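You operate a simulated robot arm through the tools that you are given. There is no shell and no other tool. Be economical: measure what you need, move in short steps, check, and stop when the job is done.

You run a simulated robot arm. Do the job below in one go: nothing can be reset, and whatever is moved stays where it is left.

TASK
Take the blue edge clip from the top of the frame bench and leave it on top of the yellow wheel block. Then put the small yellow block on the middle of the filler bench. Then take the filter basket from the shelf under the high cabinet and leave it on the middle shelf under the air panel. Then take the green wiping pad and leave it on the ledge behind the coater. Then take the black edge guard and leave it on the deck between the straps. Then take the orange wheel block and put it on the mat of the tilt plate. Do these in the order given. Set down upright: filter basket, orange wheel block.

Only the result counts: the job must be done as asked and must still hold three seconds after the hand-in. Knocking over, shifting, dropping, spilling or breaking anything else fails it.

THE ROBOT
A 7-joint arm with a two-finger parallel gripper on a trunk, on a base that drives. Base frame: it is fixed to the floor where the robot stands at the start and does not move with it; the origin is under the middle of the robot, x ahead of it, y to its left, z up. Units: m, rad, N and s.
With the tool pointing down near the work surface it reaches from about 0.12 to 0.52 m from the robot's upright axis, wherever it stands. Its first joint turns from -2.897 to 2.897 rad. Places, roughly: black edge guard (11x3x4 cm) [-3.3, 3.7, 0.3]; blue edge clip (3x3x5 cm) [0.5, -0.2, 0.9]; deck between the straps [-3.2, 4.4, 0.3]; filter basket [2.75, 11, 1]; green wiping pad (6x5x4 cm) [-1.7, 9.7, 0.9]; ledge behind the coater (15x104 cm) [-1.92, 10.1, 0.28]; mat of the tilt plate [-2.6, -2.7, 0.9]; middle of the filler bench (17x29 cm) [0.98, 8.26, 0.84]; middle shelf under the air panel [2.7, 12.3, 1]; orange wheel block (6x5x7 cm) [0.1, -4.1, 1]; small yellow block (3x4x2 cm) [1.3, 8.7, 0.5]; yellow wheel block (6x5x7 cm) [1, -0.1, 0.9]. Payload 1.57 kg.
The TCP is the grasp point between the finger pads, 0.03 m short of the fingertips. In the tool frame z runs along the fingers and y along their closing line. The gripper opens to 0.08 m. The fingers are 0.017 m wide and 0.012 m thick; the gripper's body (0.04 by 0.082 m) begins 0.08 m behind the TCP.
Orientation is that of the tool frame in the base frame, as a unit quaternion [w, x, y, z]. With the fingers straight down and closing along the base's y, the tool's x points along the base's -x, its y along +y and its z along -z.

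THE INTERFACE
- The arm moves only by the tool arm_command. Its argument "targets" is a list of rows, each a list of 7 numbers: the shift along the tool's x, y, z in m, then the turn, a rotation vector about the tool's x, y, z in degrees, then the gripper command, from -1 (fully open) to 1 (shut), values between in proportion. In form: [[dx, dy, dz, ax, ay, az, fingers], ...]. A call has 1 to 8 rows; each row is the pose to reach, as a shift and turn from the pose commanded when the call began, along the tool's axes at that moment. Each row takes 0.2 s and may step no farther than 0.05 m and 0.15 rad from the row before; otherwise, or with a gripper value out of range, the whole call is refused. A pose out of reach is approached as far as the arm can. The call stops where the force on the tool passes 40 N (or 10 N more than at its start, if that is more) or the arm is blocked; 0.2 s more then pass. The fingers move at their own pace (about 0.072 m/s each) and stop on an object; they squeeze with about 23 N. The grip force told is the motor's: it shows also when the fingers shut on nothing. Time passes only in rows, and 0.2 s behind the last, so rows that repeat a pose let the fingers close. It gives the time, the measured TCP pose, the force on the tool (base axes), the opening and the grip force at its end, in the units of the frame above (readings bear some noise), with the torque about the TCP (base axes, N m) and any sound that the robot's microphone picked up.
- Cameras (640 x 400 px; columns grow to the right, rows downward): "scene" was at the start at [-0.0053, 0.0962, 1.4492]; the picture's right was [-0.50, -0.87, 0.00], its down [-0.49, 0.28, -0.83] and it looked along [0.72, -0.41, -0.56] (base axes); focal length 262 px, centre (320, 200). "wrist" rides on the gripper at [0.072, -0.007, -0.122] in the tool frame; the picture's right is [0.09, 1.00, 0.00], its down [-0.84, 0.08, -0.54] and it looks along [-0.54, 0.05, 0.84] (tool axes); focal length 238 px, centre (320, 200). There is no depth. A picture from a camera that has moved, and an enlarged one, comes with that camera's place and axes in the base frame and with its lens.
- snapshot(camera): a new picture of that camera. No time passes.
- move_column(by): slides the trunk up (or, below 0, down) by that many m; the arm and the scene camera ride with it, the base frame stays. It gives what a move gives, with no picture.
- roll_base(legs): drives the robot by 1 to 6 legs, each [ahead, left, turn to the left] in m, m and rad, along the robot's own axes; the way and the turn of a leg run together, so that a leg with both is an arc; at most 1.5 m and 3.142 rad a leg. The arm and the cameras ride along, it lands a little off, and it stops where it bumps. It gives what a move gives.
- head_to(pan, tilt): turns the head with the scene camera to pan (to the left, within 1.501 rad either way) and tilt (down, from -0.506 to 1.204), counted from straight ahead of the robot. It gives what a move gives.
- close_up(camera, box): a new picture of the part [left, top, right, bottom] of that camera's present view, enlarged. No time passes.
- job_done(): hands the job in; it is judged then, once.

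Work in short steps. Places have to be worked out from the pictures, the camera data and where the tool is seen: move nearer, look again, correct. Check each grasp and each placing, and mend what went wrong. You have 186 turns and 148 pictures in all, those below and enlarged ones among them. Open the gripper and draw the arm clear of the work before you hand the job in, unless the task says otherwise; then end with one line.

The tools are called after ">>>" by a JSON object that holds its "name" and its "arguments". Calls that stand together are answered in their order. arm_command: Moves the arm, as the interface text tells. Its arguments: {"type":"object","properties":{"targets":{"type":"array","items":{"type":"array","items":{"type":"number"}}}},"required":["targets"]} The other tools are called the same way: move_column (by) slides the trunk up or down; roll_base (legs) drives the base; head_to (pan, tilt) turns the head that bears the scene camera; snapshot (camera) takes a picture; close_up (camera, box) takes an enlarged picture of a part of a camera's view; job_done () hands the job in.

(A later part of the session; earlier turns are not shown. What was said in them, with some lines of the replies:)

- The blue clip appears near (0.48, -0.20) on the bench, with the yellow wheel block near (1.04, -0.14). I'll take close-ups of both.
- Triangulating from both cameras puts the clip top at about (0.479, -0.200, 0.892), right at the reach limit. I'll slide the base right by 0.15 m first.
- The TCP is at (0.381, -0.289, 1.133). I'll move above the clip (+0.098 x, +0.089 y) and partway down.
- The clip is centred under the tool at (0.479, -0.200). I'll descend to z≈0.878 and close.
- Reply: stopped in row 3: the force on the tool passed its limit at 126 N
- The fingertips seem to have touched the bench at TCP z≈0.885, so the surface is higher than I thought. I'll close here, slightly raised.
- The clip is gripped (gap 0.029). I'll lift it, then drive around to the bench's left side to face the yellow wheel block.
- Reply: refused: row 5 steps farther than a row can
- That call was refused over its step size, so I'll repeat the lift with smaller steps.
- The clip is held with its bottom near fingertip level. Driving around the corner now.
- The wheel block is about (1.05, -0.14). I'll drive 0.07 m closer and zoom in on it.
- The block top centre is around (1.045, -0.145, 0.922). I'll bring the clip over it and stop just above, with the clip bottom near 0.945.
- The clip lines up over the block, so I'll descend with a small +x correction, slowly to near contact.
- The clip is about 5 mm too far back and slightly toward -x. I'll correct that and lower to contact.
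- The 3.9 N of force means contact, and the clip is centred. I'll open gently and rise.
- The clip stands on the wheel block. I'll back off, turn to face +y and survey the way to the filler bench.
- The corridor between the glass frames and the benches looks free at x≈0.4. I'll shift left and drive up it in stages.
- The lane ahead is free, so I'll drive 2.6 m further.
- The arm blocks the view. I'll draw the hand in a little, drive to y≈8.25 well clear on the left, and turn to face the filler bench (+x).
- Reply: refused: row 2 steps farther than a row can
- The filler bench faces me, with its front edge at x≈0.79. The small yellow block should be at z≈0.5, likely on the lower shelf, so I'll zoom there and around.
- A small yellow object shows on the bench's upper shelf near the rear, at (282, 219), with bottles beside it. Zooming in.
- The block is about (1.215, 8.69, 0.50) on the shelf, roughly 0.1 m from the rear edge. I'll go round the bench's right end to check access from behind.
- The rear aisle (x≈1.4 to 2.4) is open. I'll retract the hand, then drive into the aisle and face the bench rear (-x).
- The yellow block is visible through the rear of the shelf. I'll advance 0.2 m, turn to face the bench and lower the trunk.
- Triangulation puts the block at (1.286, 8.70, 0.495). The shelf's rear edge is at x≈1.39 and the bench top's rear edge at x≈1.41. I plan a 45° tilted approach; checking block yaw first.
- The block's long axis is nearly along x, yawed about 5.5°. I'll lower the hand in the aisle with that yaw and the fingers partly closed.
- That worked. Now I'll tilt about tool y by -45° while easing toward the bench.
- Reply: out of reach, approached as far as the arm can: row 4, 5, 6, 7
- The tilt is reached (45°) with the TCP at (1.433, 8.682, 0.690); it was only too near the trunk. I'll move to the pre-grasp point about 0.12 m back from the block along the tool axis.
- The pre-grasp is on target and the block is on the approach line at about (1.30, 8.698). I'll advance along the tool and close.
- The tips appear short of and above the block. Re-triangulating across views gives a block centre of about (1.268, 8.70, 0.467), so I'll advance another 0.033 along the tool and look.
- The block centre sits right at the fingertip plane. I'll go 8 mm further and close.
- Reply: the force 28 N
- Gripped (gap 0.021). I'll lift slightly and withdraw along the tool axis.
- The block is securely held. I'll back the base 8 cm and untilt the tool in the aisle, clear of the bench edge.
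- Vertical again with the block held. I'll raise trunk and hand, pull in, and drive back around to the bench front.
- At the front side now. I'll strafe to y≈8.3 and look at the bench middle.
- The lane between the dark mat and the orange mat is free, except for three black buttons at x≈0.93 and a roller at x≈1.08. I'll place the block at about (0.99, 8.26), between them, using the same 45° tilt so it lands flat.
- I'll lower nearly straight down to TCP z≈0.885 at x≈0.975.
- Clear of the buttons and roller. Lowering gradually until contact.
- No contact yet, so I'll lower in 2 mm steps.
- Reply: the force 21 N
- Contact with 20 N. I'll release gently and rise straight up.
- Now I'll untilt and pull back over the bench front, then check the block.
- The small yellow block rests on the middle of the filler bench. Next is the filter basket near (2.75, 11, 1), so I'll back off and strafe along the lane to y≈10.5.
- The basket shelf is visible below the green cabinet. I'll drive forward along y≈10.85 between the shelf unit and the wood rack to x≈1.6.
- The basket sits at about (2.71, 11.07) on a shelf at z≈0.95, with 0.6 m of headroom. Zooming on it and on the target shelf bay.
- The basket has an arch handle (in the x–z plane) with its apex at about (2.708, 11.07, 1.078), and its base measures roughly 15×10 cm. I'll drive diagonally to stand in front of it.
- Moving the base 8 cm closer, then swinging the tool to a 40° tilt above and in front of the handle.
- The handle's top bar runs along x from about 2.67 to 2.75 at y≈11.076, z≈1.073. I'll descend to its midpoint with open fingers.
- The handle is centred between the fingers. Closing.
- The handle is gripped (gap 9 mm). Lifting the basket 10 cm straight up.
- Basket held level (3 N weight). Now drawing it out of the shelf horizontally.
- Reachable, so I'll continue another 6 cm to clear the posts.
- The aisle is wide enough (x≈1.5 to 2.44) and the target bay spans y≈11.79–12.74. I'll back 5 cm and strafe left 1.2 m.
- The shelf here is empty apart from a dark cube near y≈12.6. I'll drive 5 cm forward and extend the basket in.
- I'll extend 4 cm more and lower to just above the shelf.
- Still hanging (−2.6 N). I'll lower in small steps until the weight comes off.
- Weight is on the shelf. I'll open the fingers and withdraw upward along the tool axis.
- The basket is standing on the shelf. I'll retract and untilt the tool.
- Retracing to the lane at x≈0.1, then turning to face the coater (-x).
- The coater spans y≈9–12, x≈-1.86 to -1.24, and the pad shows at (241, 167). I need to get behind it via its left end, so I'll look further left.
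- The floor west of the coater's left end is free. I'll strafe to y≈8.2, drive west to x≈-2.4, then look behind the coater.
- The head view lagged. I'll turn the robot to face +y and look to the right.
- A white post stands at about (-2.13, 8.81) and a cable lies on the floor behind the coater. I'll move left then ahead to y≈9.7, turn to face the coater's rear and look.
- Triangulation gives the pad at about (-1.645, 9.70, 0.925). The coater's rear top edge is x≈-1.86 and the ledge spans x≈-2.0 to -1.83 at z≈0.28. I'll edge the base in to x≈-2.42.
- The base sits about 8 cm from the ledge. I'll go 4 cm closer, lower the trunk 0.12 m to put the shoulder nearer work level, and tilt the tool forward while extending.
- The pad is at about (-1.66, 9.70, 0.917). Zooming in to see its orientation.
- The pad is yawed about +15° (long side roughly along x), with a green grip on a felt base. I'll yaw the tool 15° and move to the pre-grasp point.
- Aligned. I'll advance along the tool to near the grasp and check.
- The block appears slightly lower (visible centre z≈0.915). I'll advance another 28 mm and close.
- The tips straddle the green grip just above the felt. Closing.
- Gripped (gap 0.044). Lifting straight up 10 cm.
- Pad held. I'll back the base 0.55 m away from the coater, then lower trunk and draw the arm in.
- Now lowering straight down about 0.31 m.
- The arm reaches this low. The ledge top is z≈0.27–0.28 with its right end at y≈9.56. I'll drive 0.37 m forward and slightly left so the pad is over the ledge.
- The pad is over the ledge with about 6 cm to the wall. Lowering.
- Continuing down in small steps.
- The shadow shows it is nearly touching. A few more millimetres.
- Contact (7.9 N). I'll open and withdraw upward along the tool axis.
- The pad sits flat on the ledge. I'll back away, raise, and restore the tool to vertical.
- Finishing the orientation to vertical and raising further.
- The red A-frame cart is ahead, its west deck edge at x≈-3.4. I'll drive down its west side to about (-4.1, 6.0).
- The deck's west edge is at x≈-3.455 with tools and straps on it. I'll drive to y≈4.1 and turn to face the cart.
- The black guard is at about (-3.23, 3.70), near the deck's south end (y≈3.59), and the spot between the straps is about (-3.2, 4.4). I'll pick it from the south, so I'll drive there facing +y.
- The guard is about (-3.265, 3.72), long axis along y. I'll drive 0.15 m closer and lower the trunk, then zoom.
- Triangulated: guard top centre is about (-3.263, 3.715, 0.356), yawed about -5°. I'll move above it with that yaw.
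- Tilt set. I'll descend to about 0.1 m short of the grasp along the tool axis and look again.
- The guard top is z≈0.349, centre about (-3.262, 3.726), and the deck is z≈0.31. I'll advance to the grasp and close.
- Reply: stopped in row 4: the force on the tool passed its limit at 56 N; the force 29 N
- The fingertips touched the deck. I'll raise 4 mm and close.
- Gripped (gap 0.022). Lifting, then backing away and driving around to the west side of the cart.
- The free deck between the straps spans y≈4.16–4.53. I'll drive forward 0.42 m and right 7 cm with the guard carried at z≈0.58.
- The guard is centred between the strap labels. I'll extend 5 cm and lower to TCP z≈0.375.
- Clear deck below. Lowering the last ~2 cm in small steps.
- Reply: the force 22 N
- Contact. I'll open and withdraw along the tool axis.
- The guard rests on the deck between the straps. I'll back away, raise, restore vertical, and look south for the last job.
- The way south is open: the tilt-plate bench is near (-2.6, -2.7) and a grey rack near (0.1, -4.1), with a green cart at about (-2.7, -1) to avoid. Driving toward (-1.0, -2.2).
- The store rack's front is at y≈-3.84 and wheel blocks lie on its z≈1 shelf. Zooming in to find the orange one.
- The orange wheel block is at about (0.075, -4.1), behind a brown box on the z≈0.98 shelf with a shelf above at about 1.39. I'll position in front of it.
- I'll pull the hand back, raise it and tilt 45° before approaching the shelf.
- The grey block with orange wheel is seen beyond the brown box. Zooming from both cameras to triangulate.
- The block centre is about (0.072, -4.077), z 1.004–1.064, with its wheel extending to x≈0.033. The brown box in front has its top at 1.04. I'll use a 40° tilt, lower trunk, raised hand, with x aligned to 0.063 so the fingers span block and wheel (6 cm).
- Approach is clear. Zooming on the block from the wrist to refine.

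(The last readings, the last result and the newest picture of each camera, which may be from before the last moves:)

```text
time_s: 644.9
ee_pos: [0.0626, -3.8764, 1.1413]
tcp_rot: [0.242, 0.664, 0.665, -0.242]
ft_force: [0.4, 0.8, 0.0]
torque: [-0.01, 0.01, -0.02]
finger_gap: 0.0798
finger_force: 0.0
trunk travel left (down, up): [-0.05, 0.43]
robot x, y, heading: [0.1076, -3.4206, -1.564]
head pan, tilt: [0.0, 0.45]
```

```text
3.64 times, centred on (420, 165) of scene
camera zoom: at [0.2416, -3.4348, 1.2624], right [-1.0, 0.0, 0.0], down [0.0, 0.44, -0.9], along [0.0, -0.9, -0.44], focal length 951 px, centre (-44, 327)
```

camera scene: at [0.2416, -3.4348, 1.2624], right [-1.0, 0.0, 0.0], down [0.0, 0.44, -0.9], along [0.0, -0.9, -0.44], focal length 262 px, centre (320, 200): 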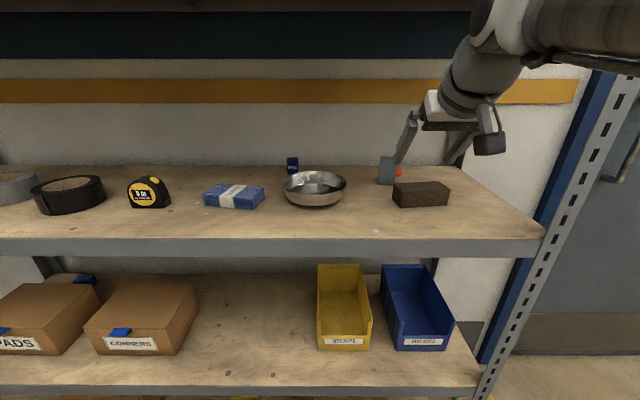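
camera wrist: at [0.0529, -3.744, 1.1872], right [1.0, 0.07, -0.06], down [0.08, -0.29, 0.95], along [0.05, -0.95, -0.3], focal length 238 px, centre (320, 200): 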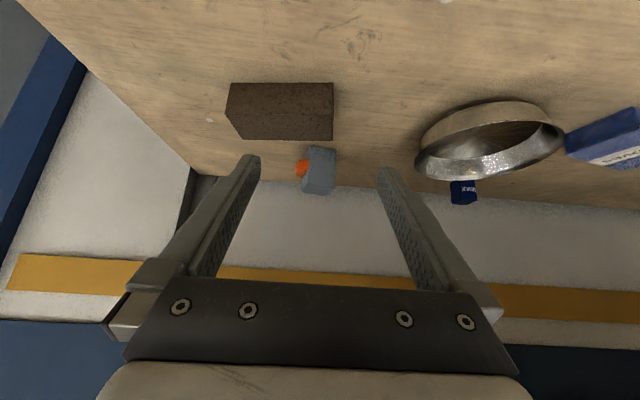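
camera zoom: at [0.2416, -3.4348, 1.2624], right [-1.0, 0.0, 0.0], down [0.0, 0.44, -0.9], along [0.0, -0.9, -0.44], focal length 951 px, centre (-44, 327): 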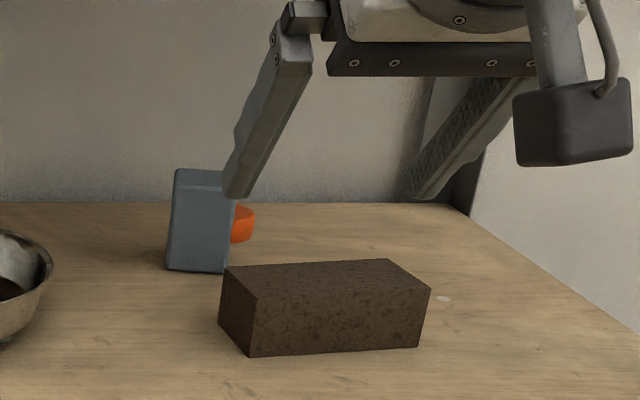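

The block is yawed about -13°, centre about (0.066, -4.085). I'll yaw the tool by -13° and move to a pre-grasp point 0.1 m back.

>>> {"name": "arm_command", "arguments": {"targets": [[-0.019, 0.002, 0.019, 1.7, 0, 2.0, -1], [-0.038, 0.004, 0.038, 3.4, 0, 4.0, -1], [-0.057, 0.007, 0.058, 5.1, 0, 6.0, -1], [-0.075, 0.009, 0.077, 6.8, 0, 8.0, -1], [-0.093, 0.011, 0.096, 8.4, 0, 10.0, -1], [-0.093, 0.011, 0.096, 8.4, 0, 10.0, -1]]}}

>>> {"name": "snapshot", "arguments": {"camera": "wrist"}}

>>> {"name": "snapshot", "arguments": {"camera": "scene"}}

```text
time_s: 646.3
ee_pos: [0.0733, -4.0095, 1.1255]
tcp_rot: [0.215, 0.735, 0.584, -0.269]
ft_force: [-0.1, -0.2, 0.7]
torque: [0.03, 0.02, 0.05]
finger_gap: 0.0801
finger_force: 0.1
trunk travel left (down, up): [-0.05, 0.43]
robot x, y, heading: [0.1041, -3.425, -1.565]
head pan, tilt: [0.0, 0.45]
```

```text
25 pictures are left
camera wrist: at [0.0951, -3.8789, 1.172], right [0.99, -0.15, -0.06], down [0.01, -0.3, 0.95], along [-0.17, -0.94, -0.3], focal length 238 px, centre (320, 200)
```

wrist: 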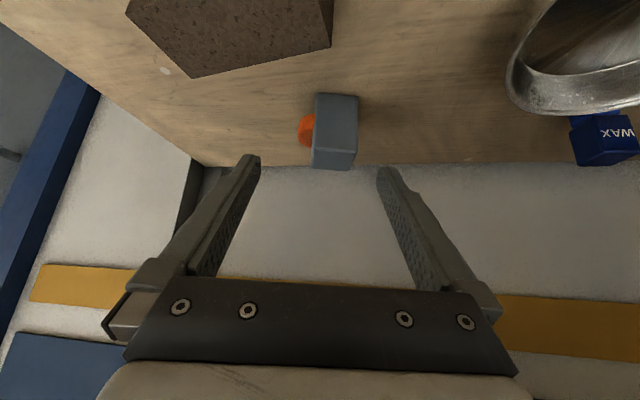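

```text
24 pictures are left
camera scene: at [0.2416, -3.4348, 1.2624], right [-1.0, 0.0, 0.0], down [0.0, 0.44, -0.9], along [0.0, -0.9, -0.44], focal length 262 px, centre (320, 200)
```

scene: 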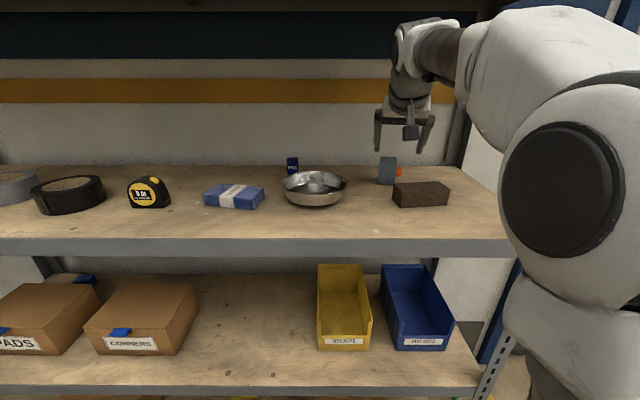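

Aligned and centred within a few mm. Advancing along the tool to the grasp.

>>> {"name": "arm_command", "arguments": {"targets": [[0, 0.002, 0.035, 0, 0, 0, -1], [0, 0.004, 0.07, 0, 0, 0, -1], [0, 0.004, 0.092, 0, 0, 0, -1], [0, 0.004, 0.1, 0, 0, 0, -1]]}}

>>> {"name": "snapshot", "arguments": {"camera": "wrist"}}

>>> {"name": "close_up", "arguments": {"camera": "scene", "box": [356, 110, 484, 220]}}

```text
time_s: 647.3
ee_pos: [0.0623, -4.0731, 1.0504]
tcp_rot: [0.214, 0.735, 0.585, -0.268]
ft_force: [0.4, 0.4, -0.3]
torque: [0.0, 0.0, 0.01]
finger_gap: 0.0798
finger_force: 0.0
trunk travel left (down, up): [-0.05, 0.43]
robot x, y, heading: [0.102, -3.425, -1.565]
head pan, tilt: [0.0, 0.45]
```

```text
23 pictures are left
camera wrist: at [0.0842, -3.9429, 1.0967], right [0.99, -0.15, -0.06], down [0.01, -0.3, 0.95], along [-0.16, -0.94, -0.29], focal length 238 px, centre (320, 200)
```

wrist: 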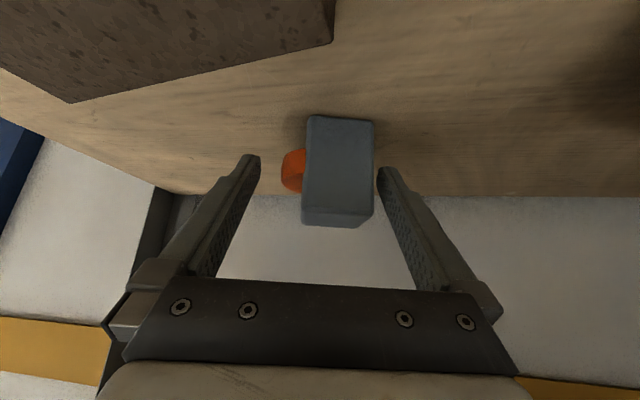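

```text
3.64 times, centred on (420, 165) of scene
camera zoom: at [0.2416, -3.4348, 1.2624], right [-1.0, 0.0, 0.0], down [0.0, 0.44, -0.9], along [0.0, -0.9, -0.44], focal length 951 px, centre (-44, 327)
```

zoom: 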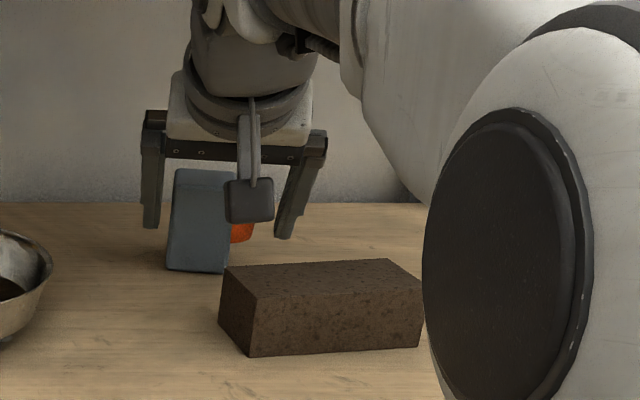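

The right finger is close to the block's face. I'll shift +6 mm along the closing axis to centre, then close.

>>> {"name": "arm_command", "arguments": {"targets": [[0, 0.006, 0, 0, 0, 0, -1], [0, 0.006, 0, 0, 0, 0, -0.2], [0, 0.006, 0, 0, 0, 0, 0.6], [0, 0.006, 0, 0, 0, 0, 1], [0, 0.006, 0, 0, 0, 0, 1], [0, 0.006, 0, 0, 0, 0, 1]]}}

>>> {"name": "snapshot", "arguments": {"camera": "wrist"}}

```text
time_s: 648.7
ee_pos: [0.0687, -4.0741, 1.0504]
tcp_rot: [0.214, 0.735, 0.585, -0.268]
ft_force: [-0.2, -0.6, -0.2]
torque: [-0.01, 0.05, -0.03]
finger_gap: 0.0591
finger_force: 23.1
trunk travel left (down, up): [-0.05, 0.43]
robot x, y, heading: [0.1046, -3.4218, -1.563]
head pan, tilt: [0.0, 0.45]
```

```text
21 pictures are left
camera wrist: at [0.0903, -3.9438, 1.097], right [0.99, -0.15, -0.06], down [0.01, -0.3, 0.95], along [-0.16, -0.94, -0.3], focal length 238 px, centre (320, 200)
```

wrist: 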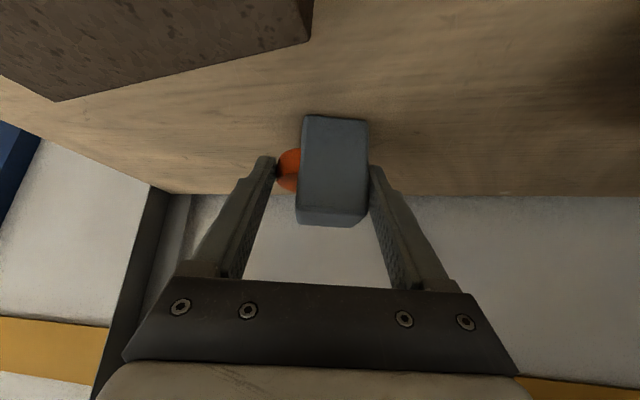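

Gripped (gap 0.059). Lifting 7 cm slowly and checking.

>>> {"name": "arm_command", "arguments": {"targets": [[-0.007, 0, -0.008, 0, 0, 0, 1], [-0.02, 0, -0.023, 0, 0, 0, 1], [-0.033, 0, -0.039, 0, 0, 0, 1], [-0.045, 0, -0.0535, 0, 0, 0, 1], [-0.045, 0, -0.0535, 0, 0, 0, 1]]}}

>>> {"name": "snapshot", "arguments": {"camera": "wrist"}}

```text
time_s: 649.9
ee_pos: [0.067, -4.0751, 1.1212]
tcp_rot: [0.214, 0.735, 0.586, -0.267]
ft_force: [0.6, -0.4, -1.4]
torque: [0.02, -0.01, 0.02]
finger_gap: 0.0592
finger_force: 23.1
trunk travel left (down, up): [-0.05, 0.43]
robot x, y, heading: [0.1034, -3.4225, -1.567]
head pan, tilt: [0.0, 0.45]
```

```text
20 pictures are left
camera wrist: at [0.0898, -3.944, 1.1672], right [0.99, -0.15, -0.06], down [0.01, -0.3, 0.95], along [-0.16, -0.94, -0.3], focal length 238 px, centre (320, 200)
```

wrist: 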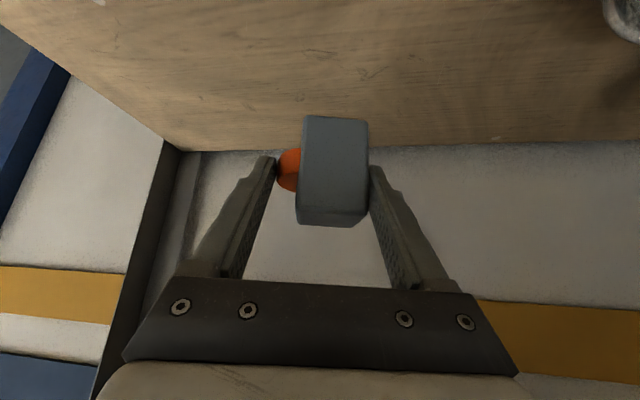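

The block is held. I'll back out of the rack, move west to x≈-1.1 and turn to face the tilt-plate bench.

>>> {"name": "roll_base", "arguments": {"legs": [[-0.75, 0, 0], [0, -1.2, 0], [0, 0, -1.575]]}}

>>> {"name": "head_to", "arguments": {"pan": 0.0, "tilt": 0.45}}

>>> {"name": "snapshot", "arguments": {"camera": "scene"}}

```text
time_s: 669.1
ee_pos: [-1.744, -2.6558, 1.1201]
tcp_rot: [-0.038, 0.933, -0.106, -0.341]
ft_force: [0.3, 0.2, -1.0]
torque: [0.01, -0.03, -0.02]
finger_gap: 0.0589
finger_force: 22.9
trunk travel left (down, up): [-0.05, 0.43]
robot x, y, heading: [-1.0963, -2.695, -3.141]
head pan, tilt: [0.0, 0.45]
```

```text
time_s: 669.7
ee_pos: [-1.7434, -2.6561, 1.1209]
tcp_rot: [-0.039, 0.933, -0.107, -0.341]
ft_force: [-0.3, -0.5, -1.2]
torque: [-0.01, -0.02, -0.01]
finger_gap: 0.0591
finger_force: 22.3
trunk travel left (down, up): [-0.05, 0.43]
robot x, y, heading: [-1.0937, -2.695, -3.138]
head pan, tilt: [0.0, 0.45]
```

```text
19 pictures are left
camera scene: at [-1.1071, -2.8335, 1.2624], right [0.0, 1.0, 0.0], down [0.44, 0.0, -0.9], along [-0.9, 0.0, -0.44], focal length 262 px, centre (320, 200)
```

scene: 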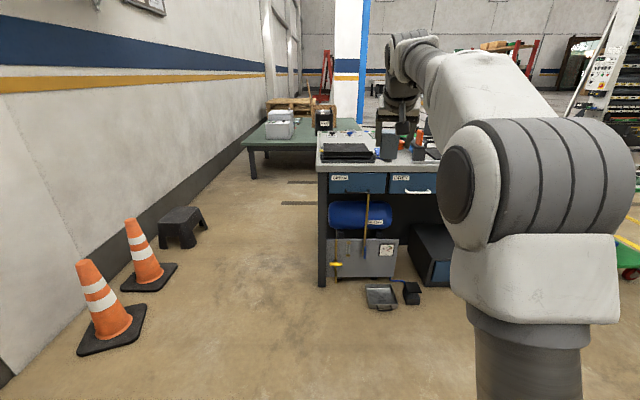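

The tilt-plate bench's east end is x≈-2.2 and its south edge y≈-2.83, with the mat near (-2.6, -2.7). I'll approach from the south: raise the trunk, strafe to y≈-3.3, drive to x≈-2.6, and turn to face +y.

>>> {"name": "move_column", "arguments": {"by": 0.2}}

>>> {"name": "roll_base", "arguments": {"legs": [[0, 0.66, 0], [1.42, 0, 0], [0, 0, -1.573]]}}

>>> {"name": "head_to", "arguments": {"pan": 0.05, "tilt": 0.8}}

>>> {"name": "snapshot", "arguments": {"camera": "scene"}}

>>> {"name": "snapshot", "arguments": {"camera": "wrist"}}

```text
time_s: 671.9
ee_pos: [-1.7433, -2.6565, 1.3208]
tcp_rot: [-0.039, 0.933, -0.107, -0.34]
ft_force: [-0.4, -0.9, -1.2]
torque: [-0.03, -0.02, 0.0]
finger_gap: 0.0587
finger_force: 22.8
trunk travel left (down, up): [-0.25, 0.23]
robot x, y, heading: [-1.09, -2.6948, -3.138]
head pan, tilt: [0.0, 0.45]
```

```text
time_s: 691.5
ee_pos: [-2.4785, -2.7097, 1.3211]
tcp_rot: [0.268, -0.585, 0.735, 0.214]
ft_force: [0.9, -0.1, -0.4]
torque: [-0.03, 0.01, 0.0]
finger_gap: 0.0587
finger_force: 22.4
trunk travel left (down, up): [-0.25, 0.23]
robot x, y, heading: [-2.5178, -3.3591, 1.578]
head pan, tilt: [0.0, 0.45]
```

```text
time_s: 692.3
ee_pos: [-2.4779, -2.7074, 1.3203]
tcp_rot: [0.268, -0.585, 0.735, 0.214]
ft_force: [0.3, 0.3, -0.4]
torque: [-0.04, 0.03, 0.03]
finger_gap: 0.0587
finger_force: 23.0
trunk travel left (down, up): [-0.25, 0.23]
robot x, y, heading: [-2.5149, -3.3591, 1.574]
head pan, tilt: [0.051, 0.799]
```

```text
18 pictures are left
camera scene: at [-2.6599, -3.3596, 1.4321], right [1.0, 0.05, 0.0], down [0.04, -0.72, -0.7], along [-0.04, 0.7, -0.72], focal length 262 px, centre (320, 200)
```

scene: 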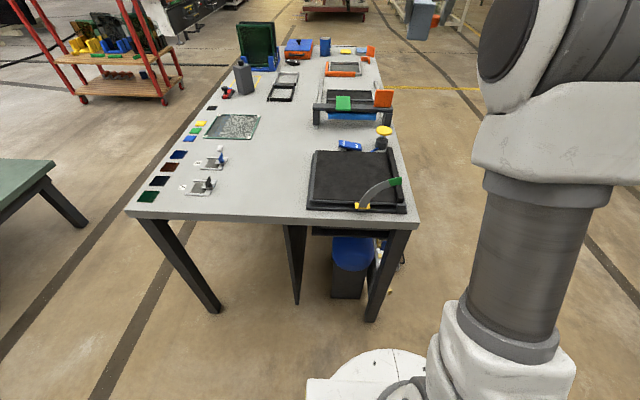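

```text
17 pictures are left
camera wrist: at [-2.5024, -2.842, 1.3671], right [-0.99, 0.15, -0.06], down [-0.01, 0.3, 0.95], along [0.17, 0.94, -0.3], focal length 238 px, centre (320, 200)
```

wrist: 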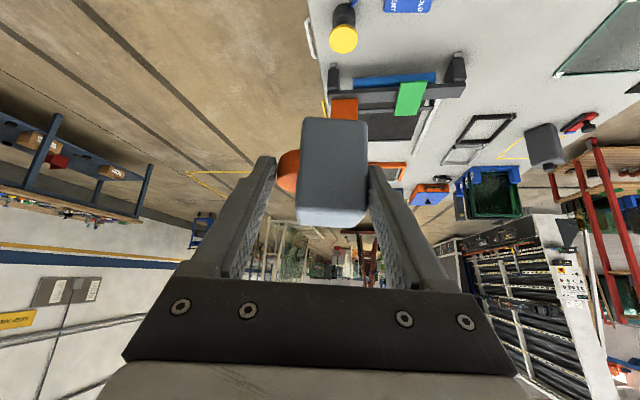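

The tilt plate (black framed mat with a green lever arc) is at the bench's south-east corner. Zooming to read its tilt.

>>> {"name": "close_up", "arguments": {"camera": "scene", "box": [290, 130, 418, 220]}}

```text
4.44 times, centred on (354, 175) of scene
camera zoom: at [-2.6599, -3.3596, 1.4321], right [1.0, 0.05, 0.0], down [0.04, -0.72, -0.7], along [-0.04, 0.7, -0.72], focal length 1162 px, centre (169, 311)
```

zoom: 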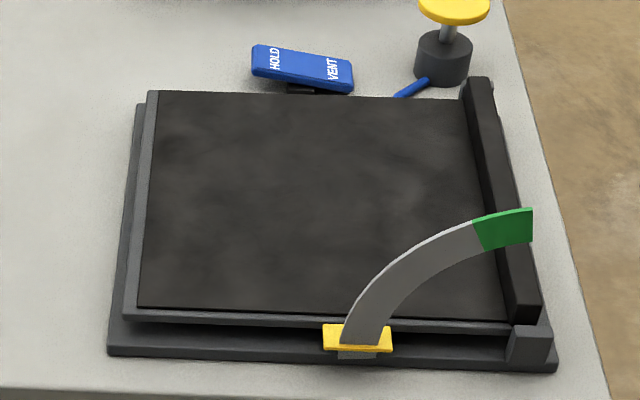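

The gauge pointer sits at the low end, so the plate looks flat; the mat spans x≈-2.71 to -2.47, y≈-2.82 to -2.58. I'll shift the block to x≈-2.63 (clear of the arc), then lower the trunk.

>>> {"name": "arm_command", "arguments": {"targets": [[0.008, 0.037, -0.007, 0, 0, 0, 1], [0.016, 0.073, -0.013, 0, 0, 0, 1], [0.024, 0.11, -0.02, 0, 0, 0, 1], [0.032, 0.146, -0.027, 0, 0, 0, 1]]}}

>>> {"name": "move_column", "arguments": {"by": -0.24}}

>>> {"name": "snapshot", "arguments": {"camera": "scene"}}

>>> {"name": "snapshot", "arguments": {"camera": "wrist"}}

```text
time_s: 693.3
ee_pos: [-2.6302, -2.7181, 1.321]
tcp_rot: [0.268, -0.584, 0.735, 0.215]
ft_force: [1.3, 0.1, -1.0]
torque: [0.0, 0.02, 0.02]
finger_gap: 0.0589
finger_force: 23.3
trunk travel left (down, up): [-0.25, 0.23]
robot x, y, heading: [-2.5116, -3.3597, 1.571]
head pan, tilt: [0.051, 0.799]
```

```text
time_s: 695.8
ee_pos: [-2.6287, -2.7178, 1.0812]
tcp_rot: [0.268, -0.585, 0.735, 0.215]
ft_force: [-0.2, 0.3, -1.6]
torque: [-0.04, 0.01, -0.03]
finger_gap: 0.0591
finger_force: 23.3
trunk travel left (down, up): [-0.01, 0.47]
robot x, y, heading: [-2.5147, -3.3586, 1.573]
head pan, tilt: [0.051, 0.799]
```

```text
15 pictures are left
camera scene: at [-2.66, -3.3596, 1.192], right [1.0, 0.05, 0.0], down [0.04, -0.72, -0.7], along [-0.04, 0.7, -0.72], focal length 262 px, centre (320, 200)
```

scene: 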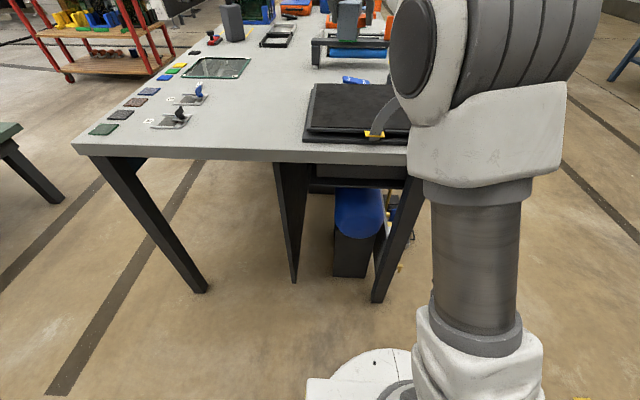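

```text
14 pictures are left
camera wrist: at [-2.6539, -2.851, 1.1272], right [-0.99, 0.15, -0.06], down [-0.01, 0.3, 0.95], along [0.17, 0.94, -0.3], focal length 238 px, centre (320, 200)
```

wrist: 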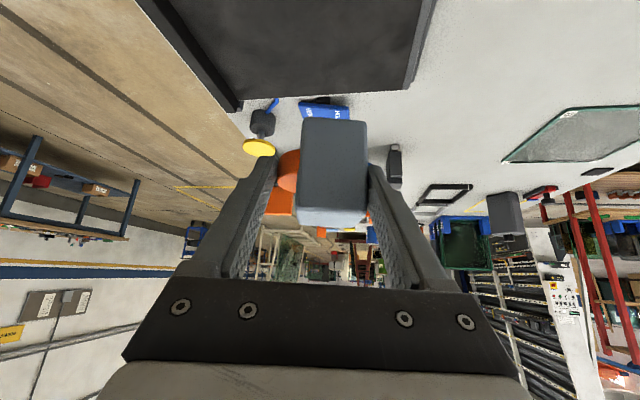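

Both cameras agree on mat height z≈0.88, and the block is over the mat. Lowering to about 2 cm above.

>>> {"name": "arm_command", "arguments": {"targets": [[0.026, 0, 0.031, 0, 0, 0, 1], [0.052, 0, 0.061, 0, 0, 0, 1], [0.073, 0, 0.086, 0, 0, 0, 1], [0.085, 0, 0.101, 0, 0, 0, 1], [0.085, 0, 0.101, 0, 0, 0, 1]]}}

>>> {"name": "snapshot", "arguments": {"camera": "wrist"}}

>>> {"name": "close_up", "arguments": {"camera": "scene", "box": [290, 50, 418, 150]}}

```text
time_s: 697.0
ee_pos: [-2.63, -2.7174, 0.9484]
tcp_rot: [0.267, -0.585, 0.735, 0.214]
ft_force: [-0.1, -0.1, -1.4]
torque: [-0.02, -0.03, -0.02]
finger_gap: 0.0587
finger_force: 22.2
trunk travel left (down, up): [-0.01, 0.47]
robot x, y, heading: [-2.5143, -3.3577, 1.574]
head pan, tilt: [0.051, 0.799]
```

```text
13 pictures are left
camera wrist: at [-2.6542, -2.8506, 0.9947], right [-0.99, 0.16, -0.06], down [-0.01, 0.3, 0.95], along [0.17, 0.94, -0.3], focal length 238 px, centre (320, 200)
```

wrist: 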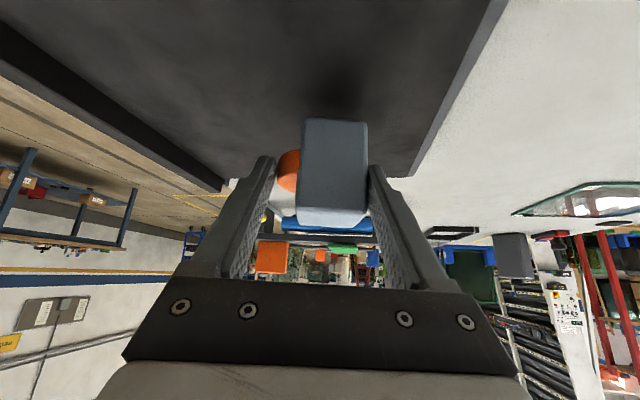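

```text
4.00 times, centred on (354, 100) of scene
camera zoom: at [-2.66, -3.3596, 1.192], right [1.0, 0.05, 0.0], down [0.04, -0.72, -0.7], along [-0.04, 0.7, -0.72], focal length 1046 px, centre (184, 600)
```

zoom: 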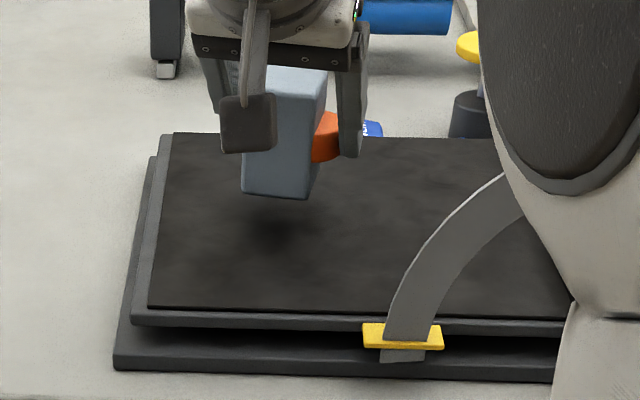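

The block hangs level above the mat. Lowering in small steps.

>>> {"name": "arm_command", "arguments": {"targets": [[0.003, 0, 0.004, 0, 0, 0, 1], [0.006, 0, 0.0075, 0, 0, 0, 1], [0.009, 0, 0.011, 0, 0, 0, 1], [0.009, 0, 0.011, 0, 0, 0, 1]]}}

```text
time_s: 698.0
ee_pos: [-2.6309, -2.7177, 0.9343]
tcp_rot: [0.268, -0.585, 0.735, 0.215]
ft_force: [-0.6, 0.4, -2.0]
torque: [-0.04, 0.02, 0.01]
finger_gap: 0.0586
finger_force: 23.0
trunk travel left (down, up): [-0.01, 0.47]
robot x, y, heading: [-2.5135, -3.3616, 1.575]
head pan, tilt: [0.051, 0.799]
```

>>> {"name": "arm_command", "arguments": {"targets": [[0.0015, 0, 0.002, 0, 0, 0, 1], [0.003, 0, 0.004, 0, 0, 0, 1], [0.003, 0, 0.004, 0, 0, 0, 1]]}}

```text
time_s: 698.8
ee_pos: [-2.63, -2.7179, 0.9285]
tcp_rot: [0.267, -0.585, 0.735, 0.214]
ft_force: [-0.2, -0.2, -1.4]
torque: [-0.01, 0.0, -0.02]
finger_gap: 0.0588
finger_force: 22.9
trunk travel left (down, up): [-0.01, 0.47]
robot x, y, heading: [-2.5142, -3.3612, 1.572]
head pan, tilt: [0.051, 0.799]
```

>>> {"name": "arm_command", "arguments": {"targets": [[0.0015, 0, 0.002, 0, 0, 0, 1], [0.0025, 0, 0.0032, 0, 0, 0, 1], [0.0025, 0, 0.0032, 0, 0, 0, 1]]}}

>>> {"name": "close_up", "arguments": {"camera": "scene", "box": [314, 60, 394, 110]}}

```text
time_s: 699.6
ee_pos: [-2.6305, -2.7179, 0.9286]
tcp_rot: [0.27, -0.584, 0.735, 0.216]
ft_force: [0.3, -2.6, 15.1]
torque: [-0.04, -0.21, -0.02]
finger_gap: 0.0589
finger_force: 23.4
trunk travel left (down, up): [-0.01, 0.47]
robot x, y, heading: [-2.5135, -3.3592, 1.575]
head pan, tilt: [0.051, 0.799]
```

```text
8.00 times, centred on (354, 85) of scene
camera zoom: at [-2.6598, -3.3608, 1.1922], right [1.0, 0.05, 0.0], down [0.04, -0.71, -0.7], along [-0.04, 0.7, -0.72], focal length 2093 px, centre (48, 1120)
```

zoom: 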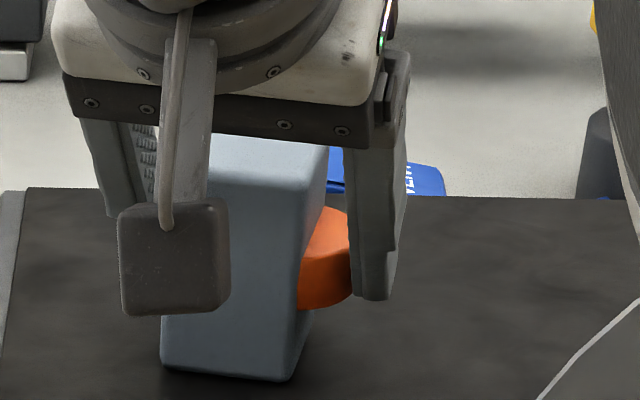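

Firm contact (15 N). I'll ease off 1 mm, open gently, and withdraw along the tool axis.

>>> {"name": "arm_command", "arguments": {"targets": [[-0.0007, 0, -0.0008, 0, 0, 0, 0.1], [-0.0007, 0, -0.0008, 0, 0, 0, -0.6], [-0.0007, 0, -0.0008, 0, 0, 0, -1], [-0.0007, 0, -0.0008, 0, 0, 0, -1], [-0.001, 0, -0.03, 0, 0, 0, -1], [-0.001, 0, -0.07, 0, 0, 0, -1], [-0.001, 0, -0.11, 0, 0, 0, -1], [-0.01, 0, -0.15, 0, 0, 0, -1]]}}

>>> {"name": "snapshot", "arguments": {"camera": "wrist"}}

>>> {"name": "close_up", "arguments": {"camera": "scene", "box": [290, 50, 418, 150]}}

```text
time_s: 701.4
ee_pos: [-2.6484, -2.8051, 1.0463]
tcp_rot: [0.268, -0.585, 0.735, 0.214]
ft_force: [-0.1, 0.4, 0.2]
torque: [0.0, 0.01, -0.01]
finger_gap: 0.0799
finger_force: 0.1
trunk travel left (down, up): [-0.01, 0.47]
robot x, y, heading: [-2.5126, -3.3598, 1.579]
head pan, tilt: [0.051, 0.799]
```

```text
10 pictures are left
camera wrist: at [-2.6733, -2.9366, 1.0928], right [-0.99, 0.15, -0.06], down [-0.01, 0.3, 0.95], along [0.17, 0.94, -0.3], focal length 238 px, centre (320, 200)
```

wrist: 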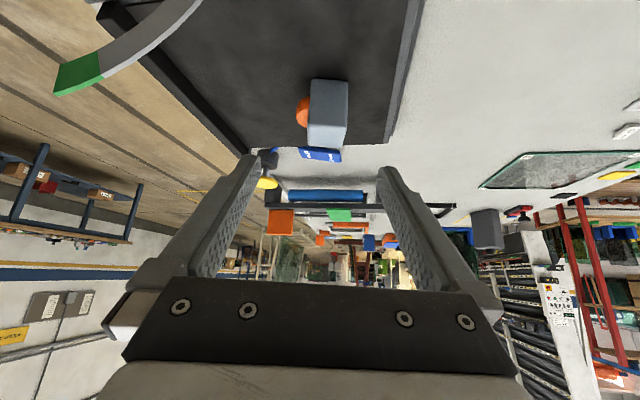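

```text
4.00 times, centred on (354, 100) of scene
camera zoom: at [-2.66, -3.3595, 1.192], right [1.0, 0.05, 0.0], down [0.04, -0.72, -0.7], along [-0.04, 0.7, -0.72], focal length 1046 px, centre (184, 600)
```

zoom: 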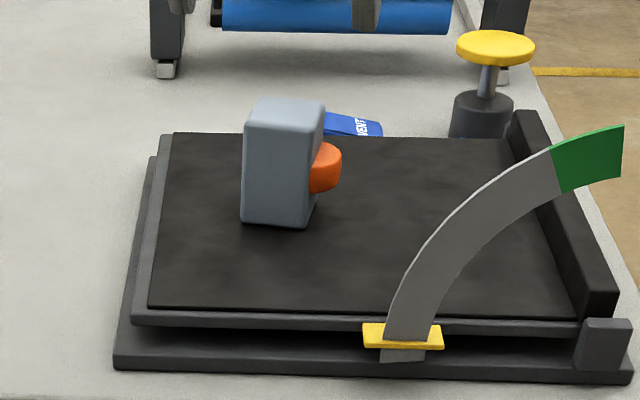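

The block stands upright on the mat. I'll raise the hand clear and take one last look.

>>> {"name": "move_column", "arguments": {"by": 0.2}}

>>> {"name": "arm_command", "arguments": {"targets": [[0.03, 0, -0.03, 0, 0, 0, -1], [0.06, 0, -0.06, 0, 0, 0, -1], [0.09, 0, -0.085, 0, 0, 0, -1]]}}

>>> {"name": "snapshot", "arguments": {"camera": "scene"}}

```text
time_s: 703.5
ee_pos: [-2.6485, -2.8048, 1.2457]
tcp_rot: [0.269, -0.584, 0.735, 0.214]
ft_force: [-0.1, 0.0, 0.1]
torque: [-0.04, -0.01, -0.02]
finger_gap: 0.0801
finger_force: 0.1
trunk travel left (down, up): [-0.21, 0.27]
robot x, y, heading: [-2.5131, -3.359, 1.578]
head pan, tilt: [0.051, 0.799]
```

```text
time_s: 704.4
ee_pos: [-2.677, -2.9256, 1.2538]
tcp_rot: [0.268, -0.585, 0.735, 0.213]
ft_force: [0.0, -0.6, -0.4]
torque: [0.01, -0.01, -0.04]
finger_gap: 0.0798
finger_force: 0.0
trunk travel left (down, up): [-0.21, 0.27]
robot x, y, heading: [-2.5116, -3.3592, 1.577]
head pan, tilt: [0.051, 0.799]
```

```text
8 pictures are left
camera scene: at [-2.6599, -3.3596, 1.392], right [1.0, 0.05, 0.0], down [0.04, -0.72, -0.7], along [-0.04, 0.7, -0.72], focal length 262 px, centre (320, 200)
```

scene: 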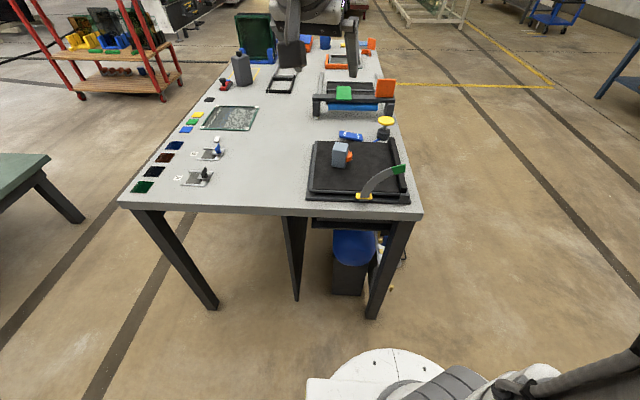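

All six placements are done, the gripper is open and the arm is clear. Handing in.

>>> {"name": "job_done", "arguments": {}}

```text
The job is handed in.
```

I made all six moves in the order given and handed the job in. I checked each placement by picture right after letting go; the filter basket and the orange wheel block were standing upright.
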